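You operate a simulated robot arm through the tools that you are given. There is no shell and no other tool. Be economical: measure what you need, move in short steps, check, and stop when the job is done.

The job below is to be done with a simulated two-armed robot. You get a single attempt, and the scene is never put back.

## Task
Paint the silver plate teal and the gold plate yellow with the black brush, rinsing it between and after.
Fine: whole faces; no colour mixed into a pot; rinse in the grey pot; brush back, lids back on; leave the plates, the orange pot and the brown brush. Set down upright: black brush. A coat counts when it lies all over at full strength: go over it till it gets no stronger.

Only the result counts: the job must be done as asked and must still hold three seconds after the hand-in. Knocking over, shifting, dropping, spilling or breaking anything else fails it. Lids that push on must go on centred and level and be pressed home; caps that screw on are set level and turned clockwise until they are tight.

## Robot
Two 7-joint arms with fingered hands on one trunk, on a base that drives. Base frame: it is fixed to the floor where the robot stands at the start and does not move with it; the origin is under the middle of the robot, x ahead of it, y to its left, z up; the surface under the hand at the start is at about z = 750. Readings come in mm, degrees, newtons and seconds.
The left shoulder is at the start at [66, 173, 1203], the right one opposite. With the tool pointing down near the work surface each hand reaches from about 100 to 740 mm from the robot's upright axis, wherever it stands, measured 20 degrees to its own side. Places, roughly: orange pot lid (9x9x4 cm) [600, 200, 800]. Payload 3.5 kg a hand.
The TCP of each hand is the grasp point between the finger pads, 30 mm short of the fingertips. In the tool frame z runs along the fingers and y along their closing line. Largest opening 104 mm; the body of the gripper starts 35 mm behind the TCP. The gripper is a hand of 3 fingers: y runs from the thumb to the fingers, the wrist lies at [-15, -104, -178] in the tool frame, and closing takes about 1.5 s.
Orientation is told as [roll, pitch, yaw] about the base's x, y, z axes, in that order, counted from this pose: with the fingers straight down and the wrist toward the robot, the tool's x, y and z point along [0, 1, 0], [1, 0, 0] and [0, 0, -1] of the base frame.

## Interface
- The arms move only by the tool step_arm. It takes "left_motion", "right_motion" or both (then of equal length, played together; a hand with none holds still); each is a list of rows, each an object (a shift or turn left out is 0, a gripper value left out holds the last) with "linear": the shift along the tool's x, y, z in m, a list of three; "turn": the turn, a rotation vector about the tool's x, y, z in degrees, a list of three. In form: [{"linear": [tx, ty, tz], "turn": [rx, ry, rz]}, ...]. A call has 1 to 10 rows; each row shifts and turns the commanded pose from where the row before left it, along the tool's axes as they then stand. "left_grip" and "right_grip" are, for a hand that has rows, the opening, from 0 (shut) to 1 (fully open), set as the call begins (left out, the last holds). Each row takes 0.2 s and may step no farther than 50 mm and 8.6 degrees from the row before; otherwise, or with a gripper value out of range, the whole call is refused. Where a pose cannot be reached the arm comes as near as it can. A force on the tool above 90 N (or 10 N above the force at the start of the call, whichever is more), or a blocked arm, ends the call early, and 0.2 s more pass. Each finger travels about 72 mm/s and halts on what it meets, pressing with about 33 N; the grip force reading is that of the motor and also rises with nothing between the fingers. The clock runs only during rows and for 0.2 s after the last one: add rows that do not move to give the fingers time. It gives the time, the measured TCP pose, the force on the tool (base axes), the opening and the grip force at its end, in the units of the frame above (readings bear some noise), with the torque about the TCP (base axes, N m) and any sound that the robot's microphone picked up.
- Cameras (640 x 400 px; columns grow to the right, rows downward): "scene" is now at [134.4, 46.4, 1361.7]; the picture's right is [0.57, -0.82, 0.00], its down [-0.60, -0.42, -0.68] and it looks along [0.56, 0.39, -0.73] (base axes); focal length 272 px, centre (320, 200). "left" rides on the left gripper at [-64, -94, -117] in its tool frame; the picture's right is [-0.72, -0.33, 0.61], its down [0.64, -0.65, 0.40] and it looks along [0.27, 0.68, 0.68] (tool axes); focal length 238 px, centre (320, 200). "right" rides on the right gripper at [64, -94, -117] in its tool frame; the picture's right is [-0.72, 0.33, -0.61], its down [-0.64, -0.65, 0.40] and it looks along [-0.27, 0.68, 0.68] (tool axes); focal length 238 px, centre (320, 200). There is no depth. A picture from a camera that has moved, and an enlarged one, comes with that camera's place and axes in the base frame and with its lens.
- get_image(camera): a new picture of that camera. No time passes.
- raise_lower(by): slides the trunk up (or, below 0, down) by that many mm; the arms and the scene camera ride with it, the base frame stays. It gives what a move gives, with no picture.
- drive_base(legs): drives the robot by 1 to 6 legs, each [ahead, left, turn to the left] in mm, mm and degrees, along the robot's own axes; the way and the turn of a leg run together, so that a leg with both is an arc; at most 1500 mm and 180 degrees a leg. The arms and the cameras ride along, it lands a little off, and it stops where it bumps. It gives what a move gives.
- set_fingers(index, middle, thumb_bend, thumb_turn, hand): sets how far each is bent, from 0 (flat) to 1 (curled in); at 0.3 the hand is open as for a grip, at 0.7 the pads meet at the TCP. One left out holds its place. A second passes; each finger stops where it meets its share of the squeeze, and holds until it gets a number again. A gripper value or a shape takes the hand back. It gives what a move gives, with no picture; readings hold the bend of each and the force on the fingers (four entries, about 0 where the hand has none), thumb and palm. thumb_turn goes from beside the hand (0) to across from the fingers (1), as for a grip.
- hand_shape(shape, hand): the hand has 3 fingers and takes this shape, open, in about a second: jaw (thumb against the fingers, like two jaws); tri (thumb and two fingers); tip (a fingertip pinch); poke (one finger out to press); point (the index stretched); flat (the hand flat); cup (the hand cupped); fist (a fist). The gripper value then closes the fingers along that shape, each until it touches; the sizes above hold for jaw. It gives what a move gives, with no picture.
- pan_tilt(pan, tilt): turns the head with the scene camera to pan (to the left, within 86 degrees either way) and tilt (down, from -29 to 69), counted from straight ahead of the robot. It gives what a move gives.
- close_up(camera, box): a new picture of the part [left, top, right, bottom] of that camera's present view, enlarged. No time passes.
- finish_job(): hands the job in; it is judged then, once.

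Go step by step. Nothing tells you exact positions but the pictures and the camera data: compare them with the known pose of the tool, close in by small moves and look again before you grip or let go. The budget is 120 turns and 100 pictures, counting those below and the enlarged ones. Unless the task says otherwise, let go and move clear before handing in, and close with one line.

The tools are called as a command line: name --argument value ..., lists and objects as JSON in quotes. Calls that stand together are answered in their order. step_arm: Moves the arms, as the interface text tells. Its arguments: {"type":"object","properties":{"left_motion":{"type":"array","items":{"type":"object","properties":{"linear":{"type":"array","items":{"type":"number"}},"turn":{"type":"array","items":{"type":"number"}}}}},"left_grip":{"type":"number"},"right_motion":{"type":"array","items":{"type":"object","properties":{"linear":{"type":"array","items":{"type":"number"}},"turn":{"type":"array","items":{"type":"number"}}}}},"right_grip":{"type":"number"}},"required":[]} The other tools are called the same way: raise_lower (by) slides the trunk up or down; hand_shape (shape, hand) gives the hand a shape; set_fingers (index, middle, thumb_bend, thumb_turn, hand) moves the fingers one by one; drive_base (legs) drives the base; pan_tilt (pan, tilt) turns the head that bears the scene camera; get_image (camera) takes a picture; close_up (camera, box) takes an enlarged picture of a part of a camera's view; finish_job () hands the job in.

At the start:

```text
t: 0.0
left_position: [353.9, 464.1, 1052.0]
left_tcp_rot: [0.0, 0.0, 0.0]
left_force: [0.6, -0.4, -0.2]
left_ft_torque: [0.02, 0.0, -0.02]
left_opening: 103.7
left_gripper_force: 0.0
left_shape: jaw
left_bend: [0.3, 0.3, 0.3, 0.98]
left_finger forces: [0.0, 0.0, 0.0, 0.0, 0.1, 0.1]
right_position: [508.7, 79.8, 1083.8]
right_tcp_rot: [0.0, 0.0, 0.0]
right_force: [0.7, 0.1, -0.8]
right_ft_torque: [0.01, -0.02, 0.01]
right_opening: 103.2
right_gripper_force: 0.0
right_shape: jaw
right_bend: [0.3, 0.3, 0.3, 0.98]
right_finger forces: [0.0, 0.0, 0.0, 0.1, 0.0, 0.0]
trunk travel left (down, up): [-300.0, 454.0]
robot x, y, heading: [-1.5, 2.2, 0.3]
head pan, tilt: [35.0, 47.0]
```

scene: 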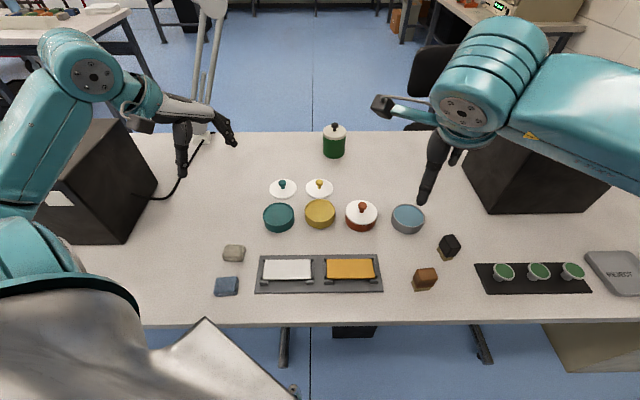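
right: 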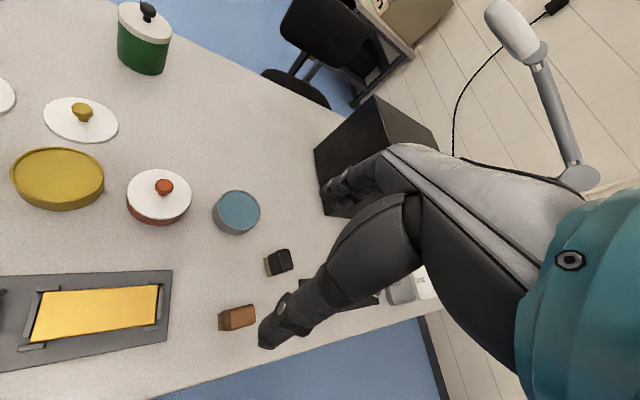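
left: 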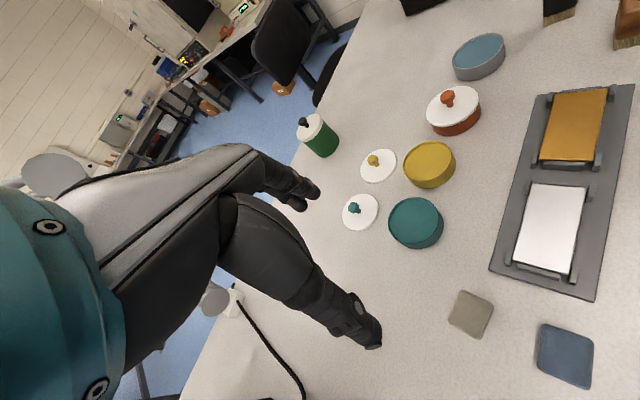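

The pots, plates and brushes are all visible in the start picture, and the teal and yellow lids lie off their pots. I'll take enlarged views to see the brush and the pot details.

close_up --camera "scene" --box '[380, 190, 480, 300]'

close_up --camera "scene" --box '[200, 170, 390, 300]'

close_up --camera "left" --box '[440, 0, 640, 125]'

```text
3.64 times, centred on (430, 245) of scene
camera zoom: at [134.4, 46.4, 1361.7], right [0.57, -0.82, 0.0], down [-0.6, -0.42, -0.68], along [0.56, 0.39, -0.73], focal length 988 px, centre (-80, 36)
```

zoom: 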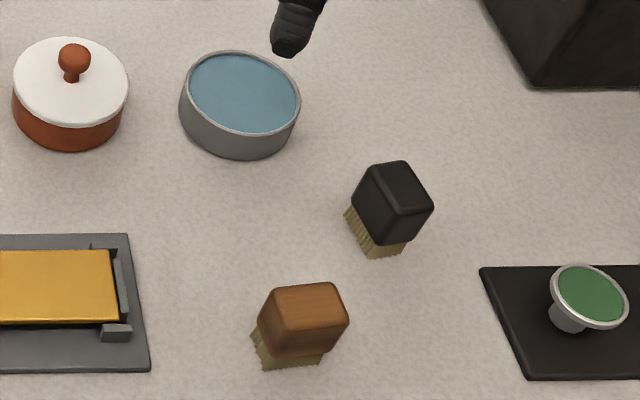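

```text
3.08 times, centred on (295, 235) of scene
camera zoom: at [134.4, 46.4, 1361.7], right [0.57, -0.82, 0.0], down [-0.6, -0.42, -0.68], along [0.56, 0.39, -0.73], focal length 836 px, centre (397, 92)
```

zoom: 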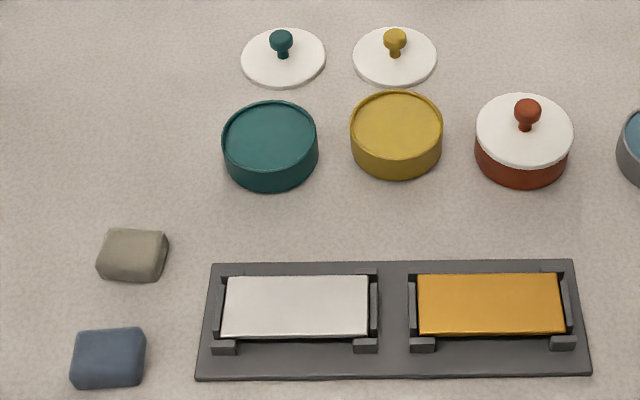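

```text
3.20 times, centred on (540, 62) of left
camera zoom: at [260.3, 398.9, 1168.3], right [-0.33, -0.72, -0.61], down [-0.65, 0.64, -0.4], along [0.68, 0.27, -0.68], focal length 763 px, centre (-384, 640)
```

zoom: 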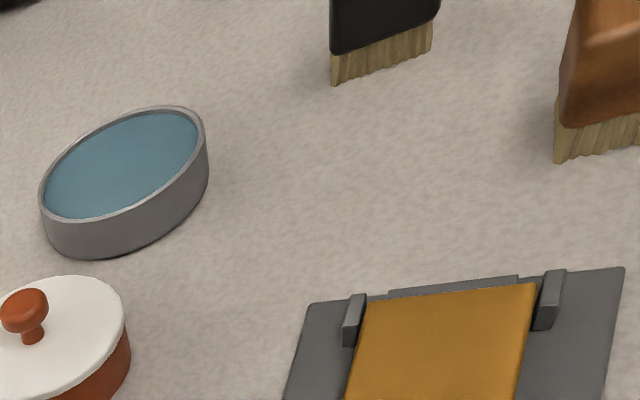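

The black brush is a block standing on its bristles near [633, -3], and the table is turned about 35° from the robot. I'll square the robot to the table and move slightly closer so the right hand can reach everything.

drive_base --legs '[[0, 0, 33]]'

```text
t: 2.0
left_position: [44.7, 581.5, 1052.7]
left_tcp_rot: [0.0, 0.0, 33.0]
left_force: [-0.4, -0.7, 0.2]
left_ft_torque: [0.0, 0.0, -0.02]
left_opening: 103.5
left_gripper_force: 0.0
left_shape: jaw
left_bend: [0.3, 0.3, 0.3, 0.98]
left_finger forces: [0.0, 0.0, 0.0, 0.0, 0.0, 0.0]
right_position: [383.0, 344.4, 1083.4]
right_tcp_rot: [0.1, 0.0, 32.9]
right_force: [0.5, 0.5, 0.0]
right_ft_torque: [-0.02, -0.02, 0.02]
right_opening: 103.6
right_gripper_force: 0.1
right_shape: jaw
right_bend: [0.3, 0.3, 0.3, 0.98]
right_finger forces: [0.2, 0.0, 0.0, 0.1, 0.0, 0.1]
trunk travel left (down, up): [-300.0, 454.0]
robot x, y, heading: [0.6, 1.8, 33.1]
head pan, tilt: [35.0, 47.0]
```

The turn went cleanly. Next I'll drive forward a little and point the head at the work.

drive_base --legs '[[90, -40, 0]]'

pan_tilt --pan -12 --tilt 50

get_image --camera "scene"

```text
t: 3.1
left_position: [143.9, 597.8, 1051.0]
left_tcp_rot: [0.0, 0.0, 32.9]
left_force: [-0.4, -0.3, -0.9]
left_ft_torque: [0.01, 0.04, -0.01]
left_opening: 103.7
left_gripper_force: 0.1
left_shape: jaw
left_bend: [0.3, 0.3, 0.3, 0.98]
left_finger forces: [0.1, 0.0, 0.0, 0.0, 0.1, 0.0]
right_position: [481.2, 359.3, 1082.8]
right_tcp_rot: [0.1, 0.1, 33.0]
right_force: [-0.5, 0.6, 1.0]
right_ft_torque: [0.0, 0.02, -0.01]
right_opening: 103.6
right_gripper_force: 0.1
right_shape: jaw
right_bend: [0.3, 0.3, 0.3, 0.98]
right_finger forces: [0.1, 0.1, 0.1, 0.0, 0.1, 0.1]
trunk travel left (down, up): [-300.0, 454.0]
robot x, y, heading: [95.7, 16.6, 33.0]
head pan, tilt: [35.0, 47.0]
```

```text
t: 4.3
left_position: [143.8, 598.2, 1050.7]
left_tcp_rot: [0.1, 0.1, 33.0]
left_force: [-0.1, 0.4, 0.3]
left_ft_torque: [-0.01, 0.0, 0.03]
left_opening: 103.5
left_gripper_force: 0.0
left_shape: jaw
left_bend: [0.3, 0.3, 0.3, 0.98]
left_finger forces: [0.0, 0.0, 0.0, 0.0, 0.0, 0.1]
right_position: [479.9, 358.8, 1082.5]
right_tcp_rot: [0.1, -0.1, 33.0]
right_force: [-0.4, -1.0, -0.1]
right_ft_torque: [-0.02, 0.01, -0.02]
right_opening: 103.4
right_gripper_force: 0.1
right_shape: jaw
right_bend: [0.3, 0.3, 0.3, 0.98]
right_finger forces: [0.0, 0.1, 0.1, 0.0, 0.0, 0.1]
trunk travel left (down, up): [-300.0, 454.0]
robot x, y, heading: [99.5, 15.5, 32.9]
head pan, tilt: [-12.0, 50.0]
```

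```text
93 pictures are left
camera scene: at [226.7, 81.6, 1357.6], right [0.36, -0.93, 0.0], down [-0.72, -0.27, -0.64], along [0.6, 0.23, -0.77], focal length 272 px, centre (320, 200)
```

scene: 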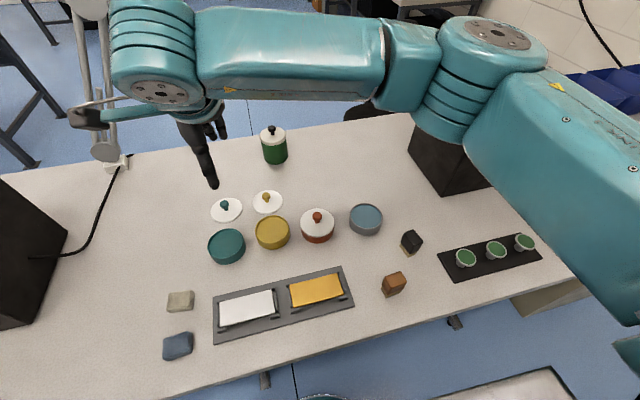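

The view is good. I'll bring the right hand above the black brush and look with the hand camera.

step_arm --right_motion '[{"linear": [-0.0484, -0.0086, 0]}, {"linear": [-0.0484, -0.0086, 0]}, {"linear": [-0.0484, -0.0086, 0]}, {"linear": [-0.0484, -0.0086, 0]}, {"linear": [-0.0484, -0.0086, 0]}, {"linear": [-0.0484, -0.0086, 0]}, {"linear": [-0.0484, -0.0086, 0]}, {"linear": [-0.0484, -0.0086, 0]}, {"linear": [0, 0, 0.045], "turn": [0, 0, -6.8]}, {"linear": [0, 0, 0.045], "turn": [0, 0, -6.8]}]'

get_image --camera "right"

get_image --camera "scene"

```text
t: 6.5
left_position: [143.3, 597.9, 1052.1]
left_tcp_rot: [0.0, 0.1, 32.8]
left_force: [-0.2, -0.1, -0.8]
left_ft_torque: [0.02, -0.02, 0.0]
left_opening: 103.8
left_gripper_force: 0.0
left_shape: jaw
left_bend: [0.3, 0.3, 0.3, 0.98]
left_finger forces: [0.0, 0.0, 0.1, 0.0, 0.0, 0.0]
right_position: [632.9, -2.0, 991.9]
right_tcp_rot: [0.1, -0.1, 46.7]
right_force: [0.2, 0.0, 1.2]
right_ft_torque: [0.0, 0.02, 0.0]
right_opening: 103.7
right_gripper_force: 0.2
right_shape: jaw
right_bend: [0.3, 0.3, 0.3, 0.98]
right_finger forces: [0.0, 0.0, 0.0, 0.0, 0.0, 0.0]
trunk travel left (down, up): [-300.0, 454.0]
robot x, y, heading: [97.4, 17.2, 33.1]
head pan, tilt: [-12.0, 50.0]
```

```text
92 pictures are left
camera right: at [523.0, -28.6, 1108.0], right [0.75, -0.26, 0.61], down [0.02, -0.91, -0.41], along [0.66, 0.31, -0.68], focal length 238 px, centre (320, 200)
```

right: 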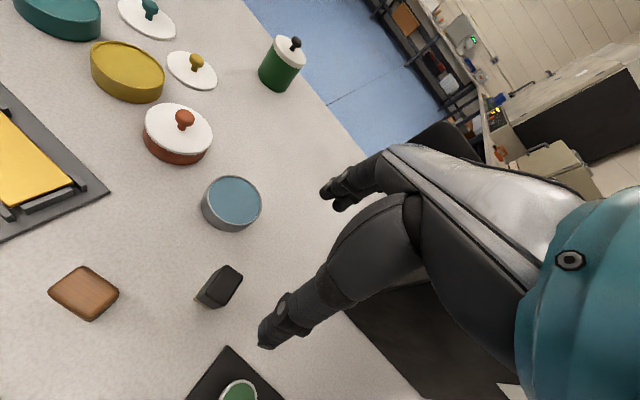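

```text
91 pictures are left
camera scene: at [226.9, 81.1, 1357.6], right [0.36, -0.93, 0.0], down [-0.72, -0.27, -0.64], along [0.6, 0.23, -0.77], focal length 272 px, centre (320, 200)
```

scene: 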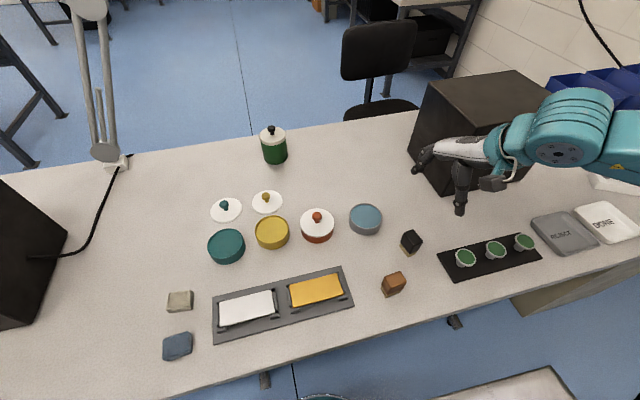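

The hand hovers over the brush. I'll measure the brush and everything else with enlarged views.

close_up --camera "right" --box '[170, 240, 270, 330]'

close_up --camera "scene" --box '[340, 190, 440, 270]'

close_up --camera "scene" --box '[190, 180, 390, 305]'

close_up --camera "scene" --box '[200, 255, 360, 345]'

```text
4.44 times, centred on (220, 285) of right
camera zoom: at [523.0, -28.6, 1108.0], right [0.75, -0.26, 0.61], down [0.02, -0.91, -0.41], along [0.66, 0.31, -0.68], focal length 1059 px, centre (764, -178)
```

zoom: 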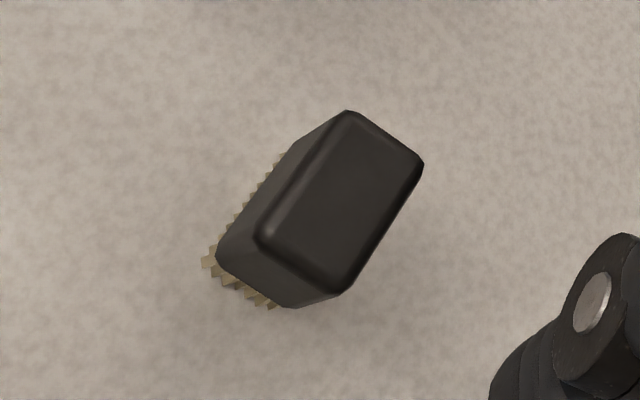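

```text
5.00 times, centred on (390, 230) of scene
camera zoom: at [226.9, 81.1, 1357.6], right [0.36, -0.93, 0.0], down [-0.72, -0.27, -0.64], along [0.6, 0.23, -0.77], focal length 1359 px, centre (-30, 50)
```

zoom: 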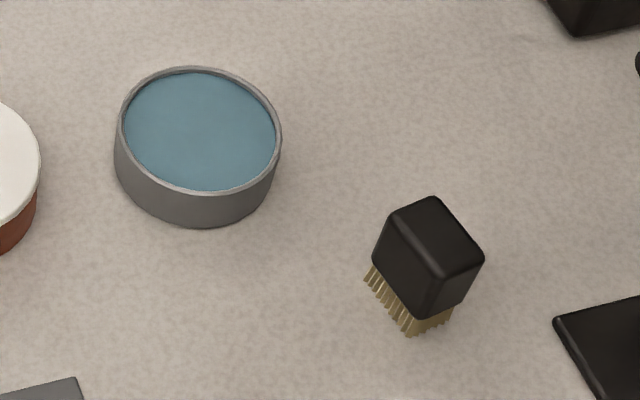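

```text
3.20 times, centred on (290, 242) of scene
camera zoom: at [226.9, 81.1, 1357.6], right [0.36, -0.93, 0.0], down [-0.72, -0.27, -0.64], along [0.6, 0.23, -0.77], focal length 870 px, centre (416, 64)
```

zoom: 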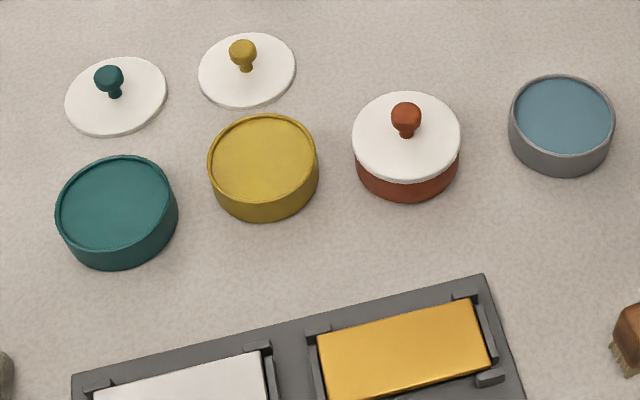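

```text
4.00 times, centred on (280, 300) of scene
camera zoom: at [226.9, 81.1, 1357.6], right [0.36, -0.93, 0.0], down [-0.72, -0.27, -0.64], along [0.6, 0.23, -0.77], focal length 1087 px, centre (480, -200)
```

zoom: 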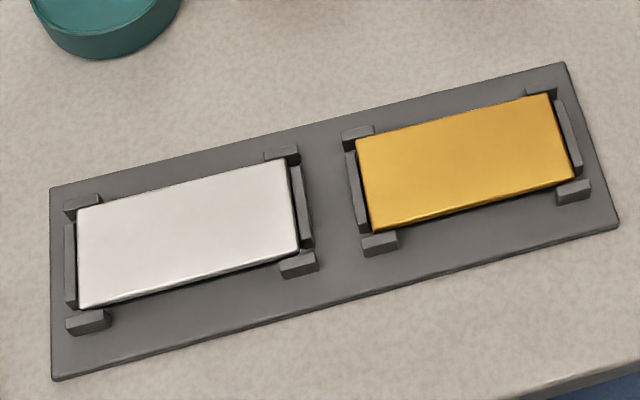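

The brush measures about 38 x 26 mm and stands about 65 mm tall, centred near [627, -2] with its long side at 46.6°. I'll turn the hand to grip across the short side.

step_arm --right_motion '[{"turn": [0, 0, 8.5]}, {"turn": [0, 0, 8.5]}, {"turn": [0, 0, 8.5]}, {"turn": [0, 0, 8.5]}, {"turn": [0, 0, 8.5]}, {"turn": [0, 0, 8.5]}, {"turn": [0, 0, 8.5]}, {"turn": [0, 0, 8.5]}, {"turn": [0, 0, 8.5]}, {"turn": [0, 0, 8.5]}]'

step_arm --right_motion '[{"turn": [0, 0, 5.1]}, {"linear": [0, -0.004, 0.045]}, {"linear": [0, 0, 0.04]}]'

get_image --camera "right"

get_image --camera "scene"

```text
t: 8.7
left_position: [143.5, 598.0, 1051.6]
left_tcp_rot: [0.1, 0.0, 32.9]
left_force: [-0.8, -0.2, -0.2]
left_ft_torque: [-0.03, 0.0, 0.0]
left_opening: 103.4
left_gripper_force: 0.1
left_shape: jaw
left_bend: [0.3, 0.3, 0.3, 0.98]
left_finger forces: [0.0, 0.0, 0.0, 0.0, 0.1, 0.1]
right_position: [632.8, -3.2, 992.1]
right_tcp_rot: [-0.1, 0.1, -38.6]
right_force: [-0.2, -0.7, -0.6]
right_ft_torque: [-0.02, 0.01, -0.02]
right_opening: 103.3
right_gripper_force: 0.0
right_shape: jaw
right_bend: [0.3, 0.3, 0.3, 0.98]
right_finger forces: [0.0, 0.0, 0.0, 0.1, 0.0, 0.1]
trunk travel left (down, up): [-300.0, 454.0]
robot x, y, heading: [98.7, 18.5, 32.9]
head pan, tilt: [-12.0, 50.0]
```

```text
t: 9.5
left_position: [143.6, 597.8, 1052.1]
left_tcp_rot: [0.0, 0.0, 32.9]
left_force: [-0.5, 0.0, 1.4]
left_ft_torque: [0.02, 0.02, 0.01]
left_opening: 103.5
left_gripper_force: 0.1
left_shape: jaw
left_bend: [0.3, 0.3, 0.3, 0.98]
left_finger forces: [0.0, 0.0, 0.0, 0.1, 0.0, 0.1]
right_position: [630.4, 0.1, 907.8]
right_tcp_rot: [0.1, 0.1, -43.5]
right_force: [0.8, 0.2, 0.4]
right_ft_torque: [0.0, 0.0, 0.02]
right_opening: 103.9
right_gripper_force: 0.2
right_shape: jaw
right_bend: [0.3, 0.3, 0.3, 0.98]
right_finger forces: [0.1, 0.1, 0.0, 0.0, 0.1, 0.0]
trunk travel left (down, up): [-300.0, 454.0]
robot x, y, heading: [96.7, 15.5, 32.9]
head pan, tilt: [-12.0, 50.0]
```

```text
86 pictures are left
camera right: at [607.2, 110.5, 1024.3], right [-0.26, -0.75, 0.61], down [-0.91, -0.01, -0.4], along [0.31, -0.66, -0.68], focal length 238 px, centre (320, 200)
```

right: 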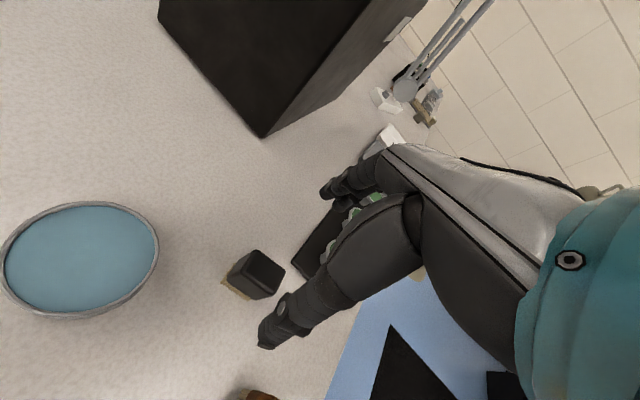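

```text
85 pictures are left
camera scene: at [226.9, 81.6, 1357.5], right [0.36, -0.93, 0.0], down [-0.72, -0.27, -0.64], along [0.6, 0.23, -0.77], focal length 272 px, centre (320, 200)
```

scene: 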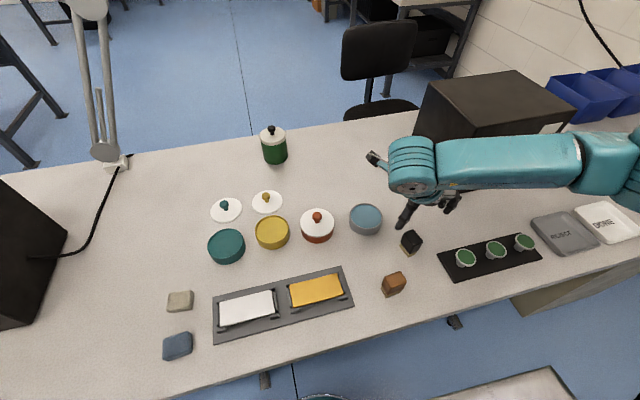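

close_up --camera "right" --box '[200, 225, 320, 350]'

close_up --camera "scene" --box '[370, 180, 470, 270]'

```text
3.20 times, centred on (260, 288) of right
camera zoom: at [607.2, 110.5, 1024.3], right [-0.26, -0.75, 0.61], down [-0.91, -0.01, -0.4], along [0.31, -0.66, -0.68], focal length 763 px, centre (512, -80)
```

zoom: 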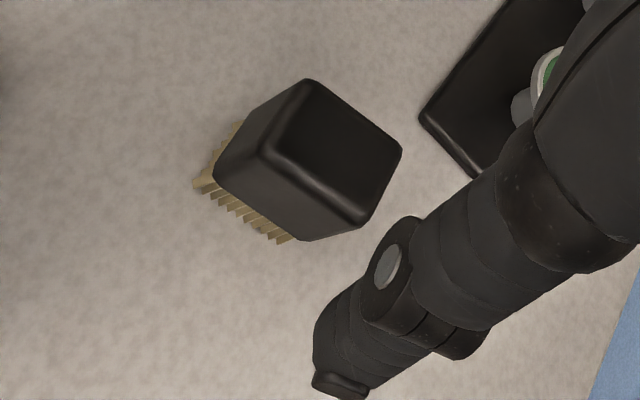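

```text
4.44 times, centred on (420, 225) of scene
camera zoom: at [226.9, 81.6, 1357.5], right [0.36, -0.93, 0.0], down [-0.72, -0.27, -0.64], along [0.6, 0.23, -0.77], focal length 1208 px, centre (-124, 89)
```

zoom: 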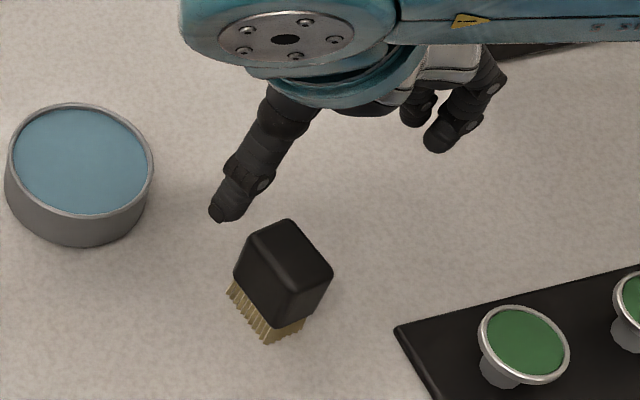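

The brush sits at [627.5, -1], under the hand. I'll go down to z≈803 and close.

step_arm --right_motion '[{"linear": [-0.0028, -0.0013, 0.035]}, {"linear": [0, 0, 0.035]}, {"linear": [0, 0, 0.035]}]'

close_up --camera "right" --box '[200, 150, 440, 350]'

close_up --camera "scene" --box '[370, 180, 470, 270]'

```text
t: 10.3
left_position: [143.8, 598.5, 1050.8]
left_tcp_rot: [0.0, 0.0, 32.9]
left_force: [0.3, -0.5, 0.5]
left_ft_torque: [0.02, -0.01, -0.02]
left_opening: 103.6
left_gripper_force: 0.0
left_shape: jaw
left_bend: [0.3, 0.3, 0.3, 0.98]
left_finger forces: [0.0, 0.1, 0.0, 0.1, 0.1, 0.0]
right_position: [626.9, -0.9, 802.7]
right_tcp_rot: [0.1, 0.2, -43.5]
right_force: [0.2, 0.0, 0.0]
right_ft_torque: [0.0, 0.0, -0.03]
right_opening: 103.9
right_gripper_force: 0.0
right_shape: jaw
right_bend: [0.3, 0.3, 0.3, 0.98]
right_finger forces: [0.0, 0.0, 0.1, 0.0, 0.0, 0.0]
trunk travel left (down, up): [-300.0, 454.0]
robot x, y, heading: [96.5, 14.9, 32.9]
head pan, tilt: [-12.0, 50.0]
```

```text
2.00 times, centred on (320, 250) of right
camera zoom: at [603.7, 109.4, 918.8], right [-0.26, -0.75, 0.61], down [-0.91, -0.01, -0.4], along [0.31, -0.66, -0.68], focal length 477 px, centre (320, 100)
```

zoom: 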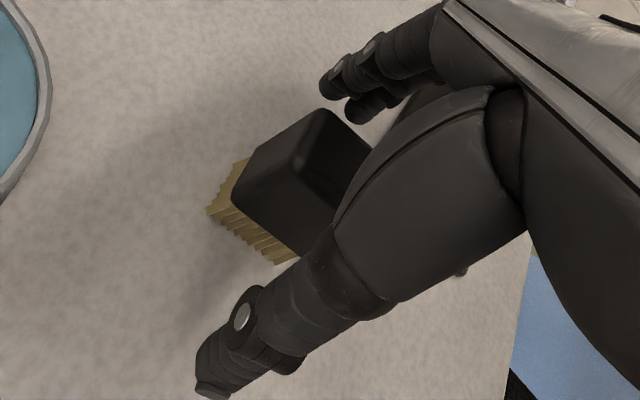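

```text
4.44 times, centred on (420, 225) of scene
camera zoom: at [227.0, 81.6, 1357.5], right [0.36, -0.93, 0.0], down [-0.72, -0.27, -0.64], along [0.6, 0.23, -0.77], focal length 1208 px, centre (-124, 89)
```

zoom: 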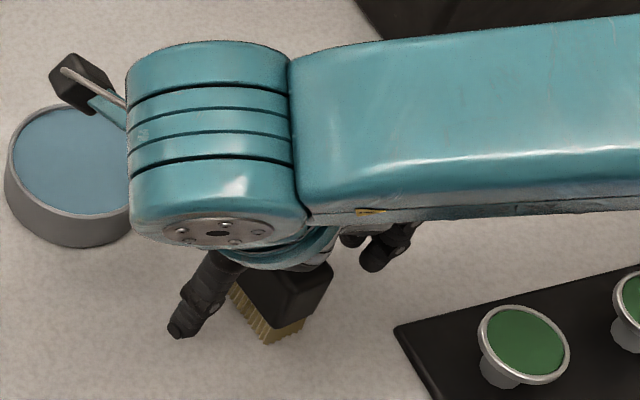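

The fingers straddle the brush, so I'll close on it.

step_arm --right_grip 0.15 --right_motion '[{}, {}, {}, {}, {}, {}, {}, {}]'

get_image --camera "right"

```text
t: 12.1
left_position: [142.8, 597.4, 1051.8]
left_tcp_rot: [0.0, -0.1, 32.9]
left_force: [-0.3, -0.3, 0.0]
left_ft_torque: [0.0, 0.01, 0.02]
left_opening: 103.7
left_gripper_force: 0.1
left_shape: jaw
left_bend: [0.3, 0.3, 0.3, 0.98]
left_finger forces: [0.1, 0.1, 0.0, 0.0, 0.1, 0.0]
right_position: [625.6, -1.0, 802.5]
right_tcp_rot: [0.0, 0.1, -43.5]
right_force: [0.0, -0.1, 0.3]
right_ft_torque: [-0.02, -0.01, 0.01]
right_opening: 24.7
right_gripper_force: 33.2
right_shape: jaw
right_bend: [0.74, 0.57, 0.74, 1.0]
right_finger forces: [19.3, 10.3, 0.1, 0.0, 29.6, 0.0]
trunk travel left (down, up): [-300.0, 454.0]
robot x, y, heading: [98.0, 14.0, 33.0]
head pan, tilt: [-12.0, 50.0]
```

```text
80 pictures are left
camera right: at [603.4, 109.2, 919.0], right [-0.26, -0.75, 0.61], down [-0.92, -0.01, -0.4], along [0.31, -0.66, -0.68], focal length 238 px, centre (320, 200)
```

right: 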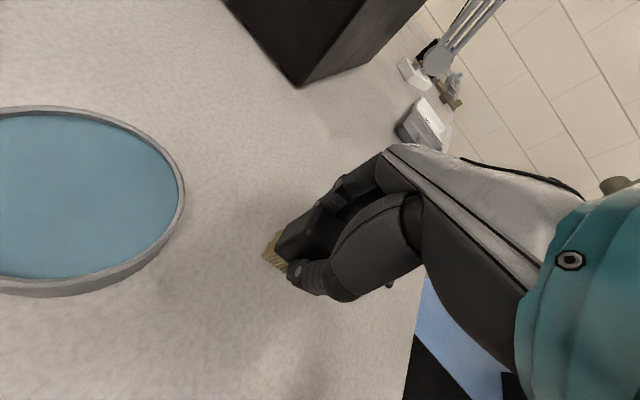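

The grip has hold, at 24.7 mm and 33 N. I'll lift and check.

step_arm --right_grip 0 --right_motion '[{}, {"linear": [0, 0, -0.02]}, {"linear": [0, 0, -0.04]}, {"linear": [0, 0, -0.04]}]'

close_up --camera "right" --box '[220, 160, 440, 320]'

close_up --camera "scene" --box '[360, 130, 470, 270]'

```text
t: 13.1
left_position: [143.1, 599.1, 1052.2]
left_tcp_rot: [0.0, -0.1, 33.0]
left_force: [0.1, -0.3, -0.3]
left_ft_torque: [0.02, 0.01, 0.01]
left_opening: 103.5
left_gripper_force: 0.1
left_shape: jaw
left_bend: [0.3, 0.3, 0.3, 0.98]
left_finger forces: [0.0, 0.0, 0.0, 0.0, 0.0, 0.1]
right_position: [626.7, -1.3, 903.7]
right_tcp_rot: [0.0, 0.2, -43.5]
right_force: [1.2, 0.2, -1.2]
right_ft_torque: [0.05, 0.02, 0.0]
right_opening: 24.6
right_gripper_force: 33.0
right_shape: jaw
right_bend: [0.74, 0.57, 0.74, 1.0]
right_finger forces: [19.3, 10.2, 0.0, 0.1, 29.6, 0.1]
trunk travel left (down, up): [-300.0, 454.0]
robot x, y, heading: [94.1, 15.5, 33.0]
head pan, tilt: [-12.0, 50.0]
```

```text
2.50 times, centred on (330, 240) of right
camera zoom: at [604.3, 108.6, 1019.9], right [-0.26, -0.75, 0.61], down [-0.92, -0.01, -0.4], along [0.31, -0.66, -0.68], focal length 596 px, centre (295, 100)
```

zoom: 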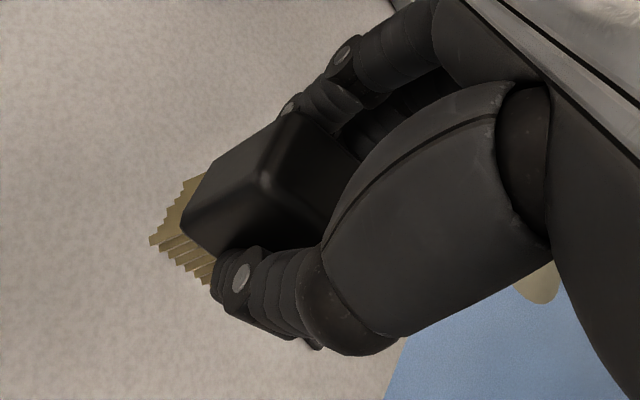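

```text
2.86 times, centred on (415, 200) of scene
camera zoom: at [226.6, 81.5, 1357.6], right [0.36, -0.93, 0.0], down [-0.72, -0.27, -0.64], along [0.6, 0.23, -0.77], focal length 776 px, centre (49, 200)
```

zoom: 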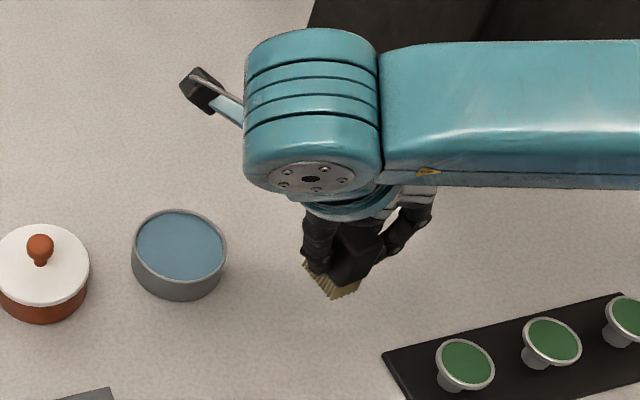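

The brush is held firmly, with its bristle bottom about 52 mm below the TCP. I'll carry it over toward the teal pot (≈[467, 418], rim ≈782) and turn the hand to the plates' direction.

step_arm --right_motion '[{"linear": [0.0194, -0.0404, -0.005]}, {"linear": [0.0194, -0.0404, 0]}, {"linear": [0.0194, -0.0404, 0]}, {"linear": [0.0194, -0.0404, 0]}, {"linear": [0.0194, -0.0404, 0]}, {"linear": [0.0194, -0.0404, 0]}, {"linear": [0.0194, -0.0404, 0]}, {"linear": [0.0194, -0.0404, 0]}, {"linear": [0.0194, -0.0404, 0]}, {"linear": [0.0194, -0.0404, 0]}]'

step_arm --right_motion '[{"turn": [0, 0, -7.9]}, {"turn": [0, 0, -7.9]}, {"turn": [0, 0, -7.9]}, {"turn": [0, 0, -7.9]}, {"turn": [0, 0, -7.9]}, {"turn": [0, 0, -7.9]}, {"turn": [0, 0, -7.9]}, {"turn": [0, 0, -7.9]}, {"turn": [0, 0, -7.9]}, {"turn": [0, 0, -7.8]}]'

get_image --camera "right"

get_image --camera "scene"

get_image --camera "left"

```text
t: 15.3
left_position: [143.4, 598.6, 1052.3]
left_tcp_rot: [-0.1, 0.0, 33.0]
left_force: [0.0, 0.1, 0.6]
left_ft_torque: [0.0, 0.0, -0.04]
left_opening: 103.4
left_gripper_force: 0.1
left_shape: jaw
left_bend: [0.3, 0.3, 0.3, 0.98]
left_finger forces: [0.0, 0.0, 0.0, 0.0, 0.0, 0.1]
right_position: [498.9, 327.9, 909.8]
right_tcp_rot: [0.2, 0.4, -43.1]
right_force: [0.2, -0.6, -0.7]
right_ft_torque: [-0.02, 0.0, -0.02]
right_opening: 24.5
right_gripper_force: 33.2
right_shape: jaw
right_bend: [0.74, 0.57, 0.74, 1.0]
right_finger forces: [19.4, 10.3, 0.0, 0.1, 29.7, 0.1]
right hand out of reach, approached as far as the arm can: row 8, 9, 10
trunk travel left (down, up): [-300.0, 454.0]
robot x, y, heading: [98.1, 17.7, 32.8]
head pan, tilt: [-12.0, 50.0]
```

```text
t: 17.5
left_position: [143.1, 597.6, 1050.6]
left_tcp_rot: [0.0, 0.0, 33.0]
left_force: [-0.6, 0.4, -0.2]
left_ft_torque: [-0.04, -0.01, -0.01]
left_opening: 103.5
left_gripper_force: 0.0
left_shape: jaw
left_bend: [0.3, 0.3, 0.3, 0.98]
left_finger forces: [0.0, 0.0, 0.1, 0.0, 0.1, 0.0]
right_position: [499.6, 328.2, 908.6]
right_tcp_rot: [0.2, 0.0, 35.6]
right_force: [1.4, -0.2, -1.5]
right_ft_torque: [0.01, -0.01, 0.0]
right_opening: 24.4
right_gripper_force: 33.0
right_shape: jaw
right_bend: [0.74, 0.57, 0.74, 1.0]
right_finger forces: [19.3, 10.3, 0.0, 0.0, 29.6, 0.1]
trunk travel left (down, up): [-300.0, 454.0]
robot x, y, heading: [98.8, 13.7, 33.0]
head pan, tilt: [-12.0, 50.0]
```

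```text
77 pictures are left
camera right: at [387.6, 324.6, 1025.3], right [0.68, -0.4, 0.61], down [-0.16, -0.9, -0.41], along [0.71, 0.18, -0.68], focal length 238 px, centre (320, 200)
```

right: 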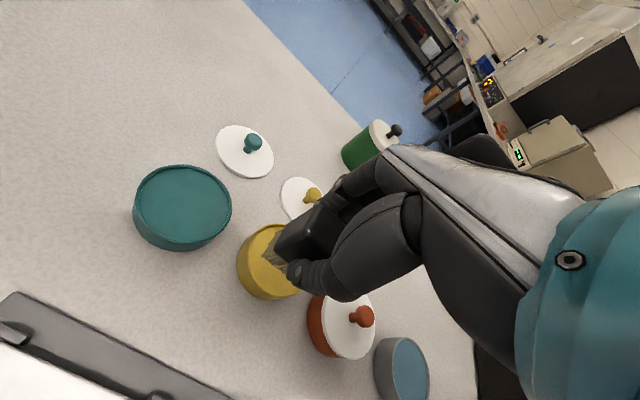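

```text
76 pictures are left
camera scene: at [226.9, 81.3, 1357.6], right [0.36, -0.93, 0.0], down [-0.72, -0.27, -0.64], along [0.6, 0.23, -0.77], focal length 272 px, centre (320, 200)
```

scene: 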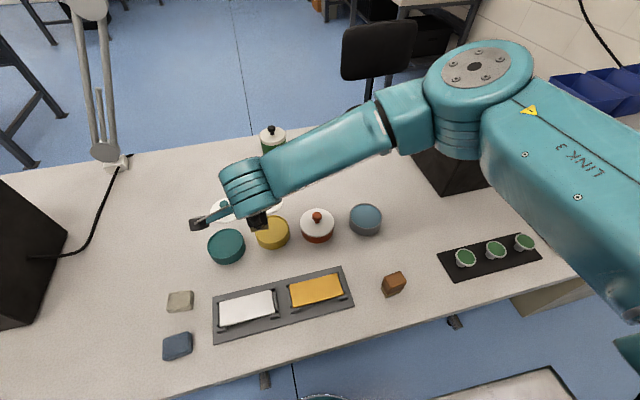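

```text
75 pictures are left
camera left: at [97.8, 492.3, 1168.4], right [0.12, -0.78, -0.61], down [-0.9, 0.18, -0.4], along [0.43, 0.6, -0.68], focal length 238 px, centre (320, 200)
```

left: 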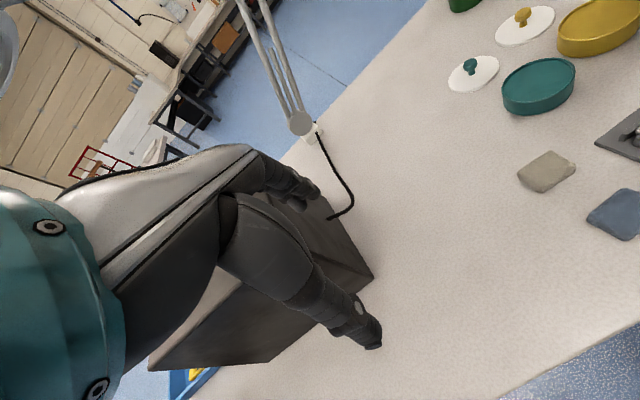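

The bristles are well oriented. I'll shift over the teal pot's centre (≈[464, 417]), stop with the bristles just above the rim, and check.

step_arm --right_motion '[{"linear": [0.0465, 0.0113, 0]}, {"linear": [0.0465, 0.0114, 0]}, {"linear": [0, 0, 0.03]}, {"linear": [0, 0, 0.025]}]'

get_image --camera "right"

close_up --camera "scene" --box '[170, 180, 290, 280]'

```text
t: 18.5
left_position: [143.1, 597.5, 1051.9]
left_tcp_rot: [0.0, 0.0, 32.9]
left_force: [0.2, -0.2, -0.2]
left_ft_torque: [0.0, 0.01, -0.01]
left_opening: 103.7
left_gripper_force: 0.1
left_shape: jaw
left_bend: [0.3, 0.3, 0.3, 0.98]
left_finger forces: [0.0, 0.0, 0.0, 0.0, 0.0, 0.0]
right_position: [462.4, 418.4, 853.0]
right_tcp_rot: [0.1, 0.0, 35.3]
right_force: [0.1, 0.1, 0.6]
right_ft_torque: [-0.02, -0.02, 0.0]
right_opening: 24.4
right_gripper_force: 33.4
right_shape: jaw
right_bend: [0.74, 0.57, 0.74, 1.0]
right_finger forces: [19.3, 10.3, 0.0, 0.1, 29.6, 0.1]
trunk travel left (down, up): [-300.0, 454.0]
robot x, y, heading: [97.2, 16.7, 32.6]
head pan, tilt: [-12.0, 50.0]
```

```text
74 pictures are left
camera right: at [351.5, 414.8, 970.2], right [0.68, -0.4, 0.61], down [-0.16, -0.9, -0.41], along [0.71, 0.18, -0.68], focal length 238 px, centre (320, 200)
```

right: 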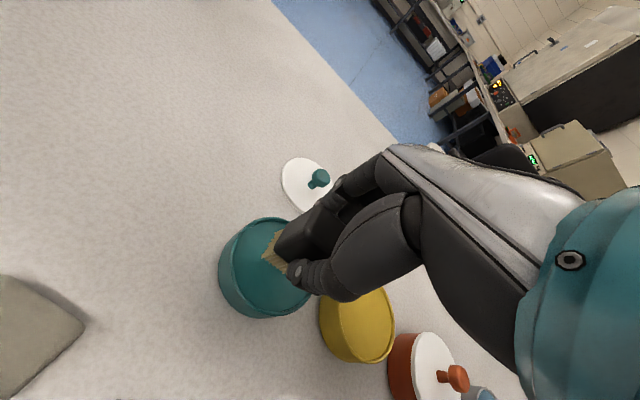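

```text
4.00 times, centred on (230, 230) of scene
camera zoom: at [226.6, 81.8, 1357.6], right [0.36, -0.93, 0.0], down [-0.72, -0.27, -0.64], along [0.6, 0.23, -0.77], focal length 1087 px, centre (680, 80)
```

zoom: 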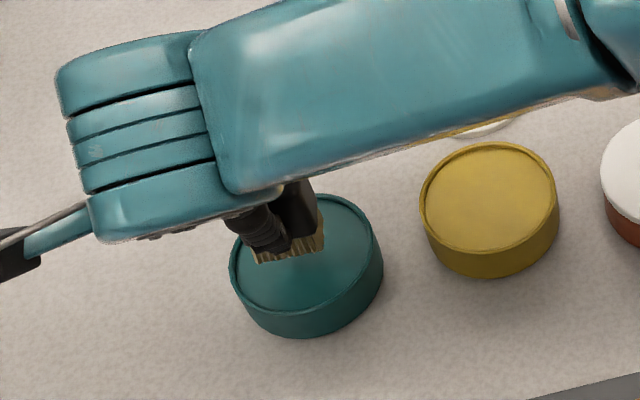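

The brush is over the pot opening with margin all round. I'll dip a few millimetres into the teal and lift out.

step_arm --right_motion '[{"linear": [0, 0.0, 0.02]}, {"linear": [0, 0, 0.013]}, {}, {}]'

close_up --camera "right" --box '[200, 190, 360, 330]'

step_arm --right_motion '[{"linear": [0, 0, -0.02]}, {"linear": [0, 0, -0.035]}]'

close_up --camera "right" --box '[200, 190, 360, 330]'

```text
t: 19.5
left_position: [139.6, 595.2, 1054.0]
left_tcp_rot: [0.0, -0.2, 32.8]
left_force: [-0.1, 0.3, 0.0]
left_ft_torque: [0.0, 0.01, 0.0]
left_opening: 103.5
left_gripper_force: 0.1
left_shape: jaw
left_bend: [0.3, 0.3, 0.3, 0.98]
left_finger forces: [0.0, 0.0, 0.0, 0.0, 0.0, 0.1]
right_position: [464.0, 419.1, 829.0]
right_tcp_rot: [0.3, -1.0, 35.4]
right_force: [-1.5, 0.1, 58.7]
right_ft_torque: [-0.06, 0.12, -0.02]
right_opening: 29.3
right_gripper_force: 33.3
right_shape: jaw
right_bend: [0.74, 0.57, 0.75, 1.0]
right_finger forces: [25.5, 14.4, 0.0, 0.0, 42.2, 0.0]
trunk travel left (down, up): [-300.0, 454.0]
robot x, y, heading: [94.2, 15.0, 32.9]
head pan, tilt: [-12.0, 50.0]
```

```text
2.86 times, centred on (280, 260) of right
camera zoom: at [351.3, 414.6, 944.3], right [0.68, -0.41, 0.61], down [-0.16, -0.89, -0.42], along [0.72, 0.19, -0.67], focal length 681 px, centre (434, 29)
```

zoom: 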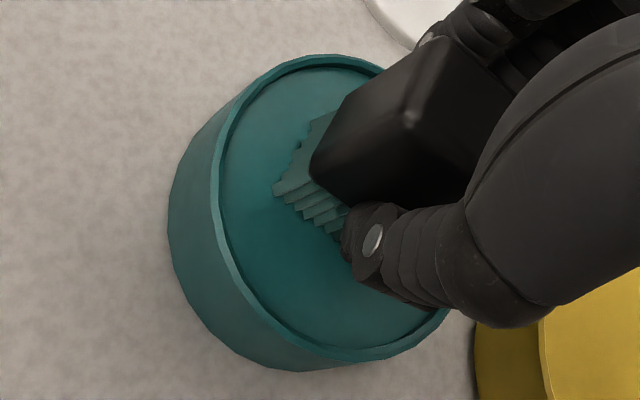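

```text
t: 20.1
left_position: [143.4, 598.8, 1050.9]
left_tcp_rot: [0.0, 0.0, 32.9]
left_force: [0.0, 0.4, 0.8]
left_ft_torque: [-0.01, 0.0, -0.03]
left_opening: 103.3
left_gripper_force: 0.1
left_shape: jaw
left_bend: [0.3, 0.3, 0.3, 0.98]
left_finger forces: [0.0, 0.0, 0.0, 0.0, 0.0, 0.0]
right_position: [463.9, 417.8, 873.6]
right_tcp_rot: [0.1, 0.2, 35.4]
right_force: [0.4, 0.4, 0.6]
right_ft_torque: [0.03, 0.03, 0.0]
right_opening: 26.5
right_gripper_force: 32.8
right_shape: jaw
right_bend: [0.74, 0.57, 0.76, 1.0]
right_finger forces: [20.2, 10.7, 0.0, 0.0, 30.9, 0.0]
trunk travel left (down, up): [-300.0, 454.0]
robot x, y, heading: [98.2, 16.2, 32.8]
head pan, tilt: [-12.0, 50.0]
```

```text
2.86 times, centred on (280, 260) of right
camera zoom: at [351.3, 413.9, 991.0], right [0.68, -0.4, 0.61], down [-0.16, -0.9, -0.4], along [0.71, 0.18, -0.68], focal length 681 px, centre (434, 29)
```

zoom: 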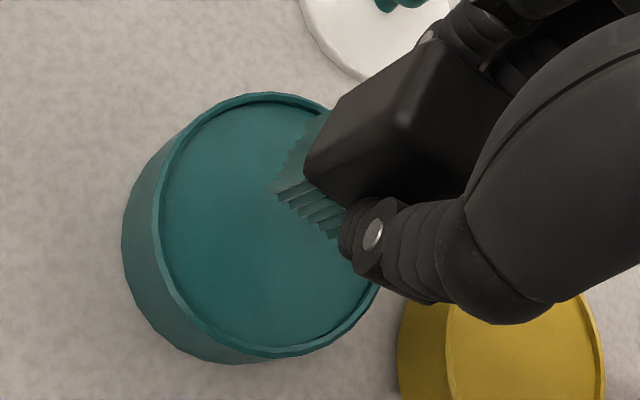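

The bristles took teal, and the paint surface acts firm at about z≈776, so I'll press only lightly from now on. Next I'll go above the silver plate.

step_arm --right_motion '[{"linear": [-0.00865, -0.04, 0]}, {"linear": [-0.00865, -0.04, 0]}, {"linear": [-0.00865, -0.04, 0]}, {"linear": [-0.00865, -0.04, 0.0]}, {"linear": [0, 0, 0.03]}]'

get_image --camera "right"

close_up --camera "scene" --box '[200, 255, 360, 345]'

```text
t: 21.3
left_position: [142.6, 597.7, 1052.1]
left_tcp_rot: [0.0, 0.0, 32.9]
left_force: [-0.4, 0.4, -0.4]
left_ft_torque: [0.04, -0.02, 0.04]
left_opening: 103.6
left_gripper_force: 0.0
left_shape: jaw
left_bend: [0.3, 0.3, 0.3, 0.98]
left_finger forces: [0.1, 0.1, 0.0, 0.1, 0.1, 0.0]
right_position: [354.3, 295.3, 846.1]
right_tcp_rot: [0.1, 0.0, 35.3]
right_force: [0.0, 1.1, 0.6]
right_ft_torque: [0.02, 0.02, 0.02]
right_opening: 26.7
right_gripper_force: 33.1
right_shape: jaw
right_bend: [0.74, 0.57, 0.76, 1.0]
right_finger forces: [20.3, 10.8, 0.0, 0.1, 30.9, 0.1]
trunk travel left (down, up): [-300.0, 454.0]
robot x, y, heading: [99.7, 14.2, 32.7]
head pan, tilt: [-12.0, 50.0]
```

```text
70 pictures are left
camera right: at [242.2, 293.0, 962.4], right [0.68, -0.4, 0.61], down [-0.16, -0.9, -0.41], along [0.71, 0.18, -0.68], focal length 238 px, centre (320, 200)
```

right: 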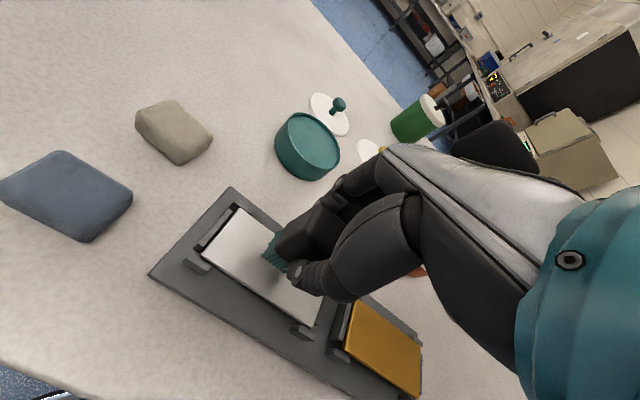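

```text
4.00 times, centred on (280, 300) of scene
camera zoom: at [227.1, 81.8, 1357.5], right [0.36, -0.93, 0.0], down [-0.72, -0.27, -0.64], along [0.6, 0.23, -0.77], focal length 1087 px, centre (480, -200)
```

zoom: 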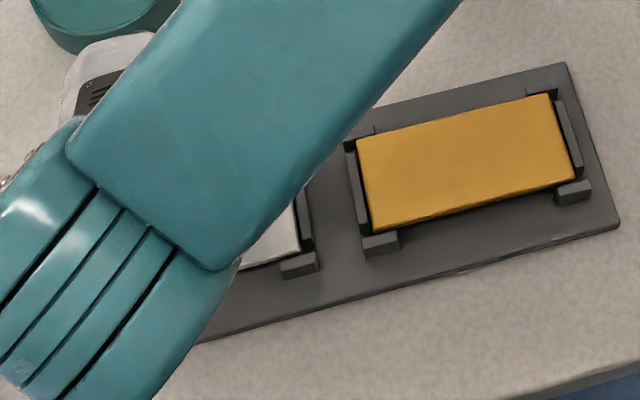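

close_up --camera "right" --box '[170, 180, 350, 350]'

```text
2.35 times, centred on (260, 265) of right
camera zoom: at [242.2, 293.0, 962.4], right [0.68, -0.4, 0.61], down [-0.16, -0.9, -0.41], along [0.71, 0.18, -0.68], focal length 561 px, centre (461, 47)
```

zoom: 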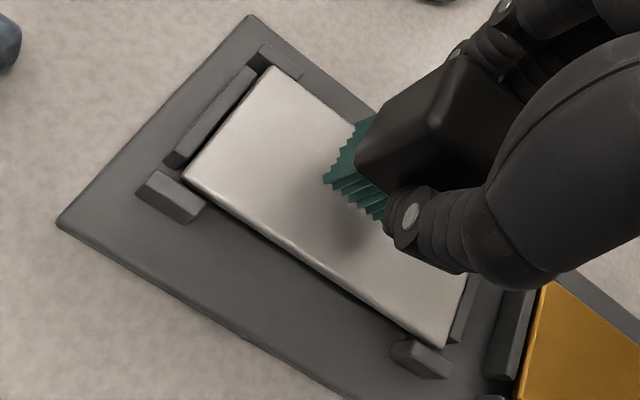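

The plate's top is near z≈770 and its centre is about [355, 293], almost directly under the brush. I'll ease down to find the contact height.

step_arm --right_motion '[{"linear": [-0.0025, 0, 0.015]}, {"linear": [0, 0, 0.007]}, {}]'

step_arm --right_motion '[{"linear": [0, 0, 0.002]}, {}]'

step_arm --right_motion '[{"linear": [0, 0, 0.002]}, {}]'

```text
t: 22.1
left_position: [144.6, 596.5, 1054.2]
left_tcp_rot: [0.1, -0.2, 32.9]
left_force: [-0.1, 0.1, 1.9]
left_ft_torque: [0.0, 0.0, 0.02]
left_opening: 103.8
left_gripper_force: 0.0
left_shape: jaw
left_bend: [0.3, 0.3, 0.3, 0.98]
left_finger forces: [0.0, 0.0, 0.0, 0.0, 0.1, 0.0]
right_position: [355.8, 294.5, 826.3]
right_tcp_rot: [0.3, -0.4, 35.4]
right_force: [-0.6, -0.6, 23.1]
right_ft_torque: [-0.01, -0.05, -0.02]
right_opening: 26.9
right_gripper_force: 32.6
right_shape: jaw
right_bend: [0.74, 0.57, 0.76, 1.0]
right_finger forces: [21.6, 12.7, 0.0, 0.1, 35.0, 0.0]
trunk travel left (down, up): [-300.0, 454.0]
robot x, y, heading: [97.1, 18.0, 32.9]
head pan, tilt: [-12.0, 50.0]
```

```text
t: 22.7
left_position: [142.0, 595.4, 1053.2]
left_tcp_rot: [-0.1, -0.1, 32.9]
left_force: [0.2, 0.0, 0.1]
left_ft_torque: [0.0, 0.0, 0.02]
left_opening: 103.6
left_gripper_force: 0.1
left_shape: jaw
left_bend: [0.3, 0.3, 0.3, 0.98]
left_finger forces: [0.1, 0.0, 0.0, 0.1, 0.0, 0.0]
right_position: [354.8, 295.5, 823.4]
right_tcp_rot: [0.2, -0.4, 35.3]
right_force: [0.7, -0.4, 45.6]
right_ft_torque: [-0.03, -0.06, -0.01]
right_opening: 27.9
right_gripper_force: 33.2
right_shape: jaw
right_bend: [0.74, 0.56, 0.76, 1.0]
right_finger forces: [24.7, 14.6, 0.1, 0.0, 39.1, 0.0]
trunk travel left (down, up): [-300.0, 454.0]
robot x, y, heading: [97.7, 16.6, 32.7]
head pan, tilt: [-12.0, 50.0]
```

```text
t: 23.3
left_position: [140.8, 595.2, 1054.3]
left_tcp_rot: [0.1, -0.2, 32.9]
left_force: [0.0, 0.1, -0.1]
left_ft_torque: [-0.03, 0.02, 0.02]
left_opening: 103.4
left_gripper_force: 0.1
left_shape: jaw
left_bend: [0.3, 0.3, 0.3, 0.98]
left_finger forces: [0.1, 0.1, 0.0, 0.0, 0.0, 0.0]
right_position: [355.2, 294.9, 823.6]
right_tcp_rot: [0.3, -0.5, 35.3]
right_force: [1.8, -4.1, 56.7]
right_ft_torque: [-0.11, -0.03, -0.09]
right_opening: 29.6
right_gripper_force: 32.7
right_shape: jaw
right_bend: [0.74, 0.56, 0.76, 1.0]
right_finger forces: [25.5, 15.0, 0.0, 0.1, 41.1, 0.1]
trunk travel left (down, up): [-300.0, 454.0]
robot x, y, heading: [96.9, 17.7, 32.8]
head pan, tilt: [-12.0, 50.0]
```

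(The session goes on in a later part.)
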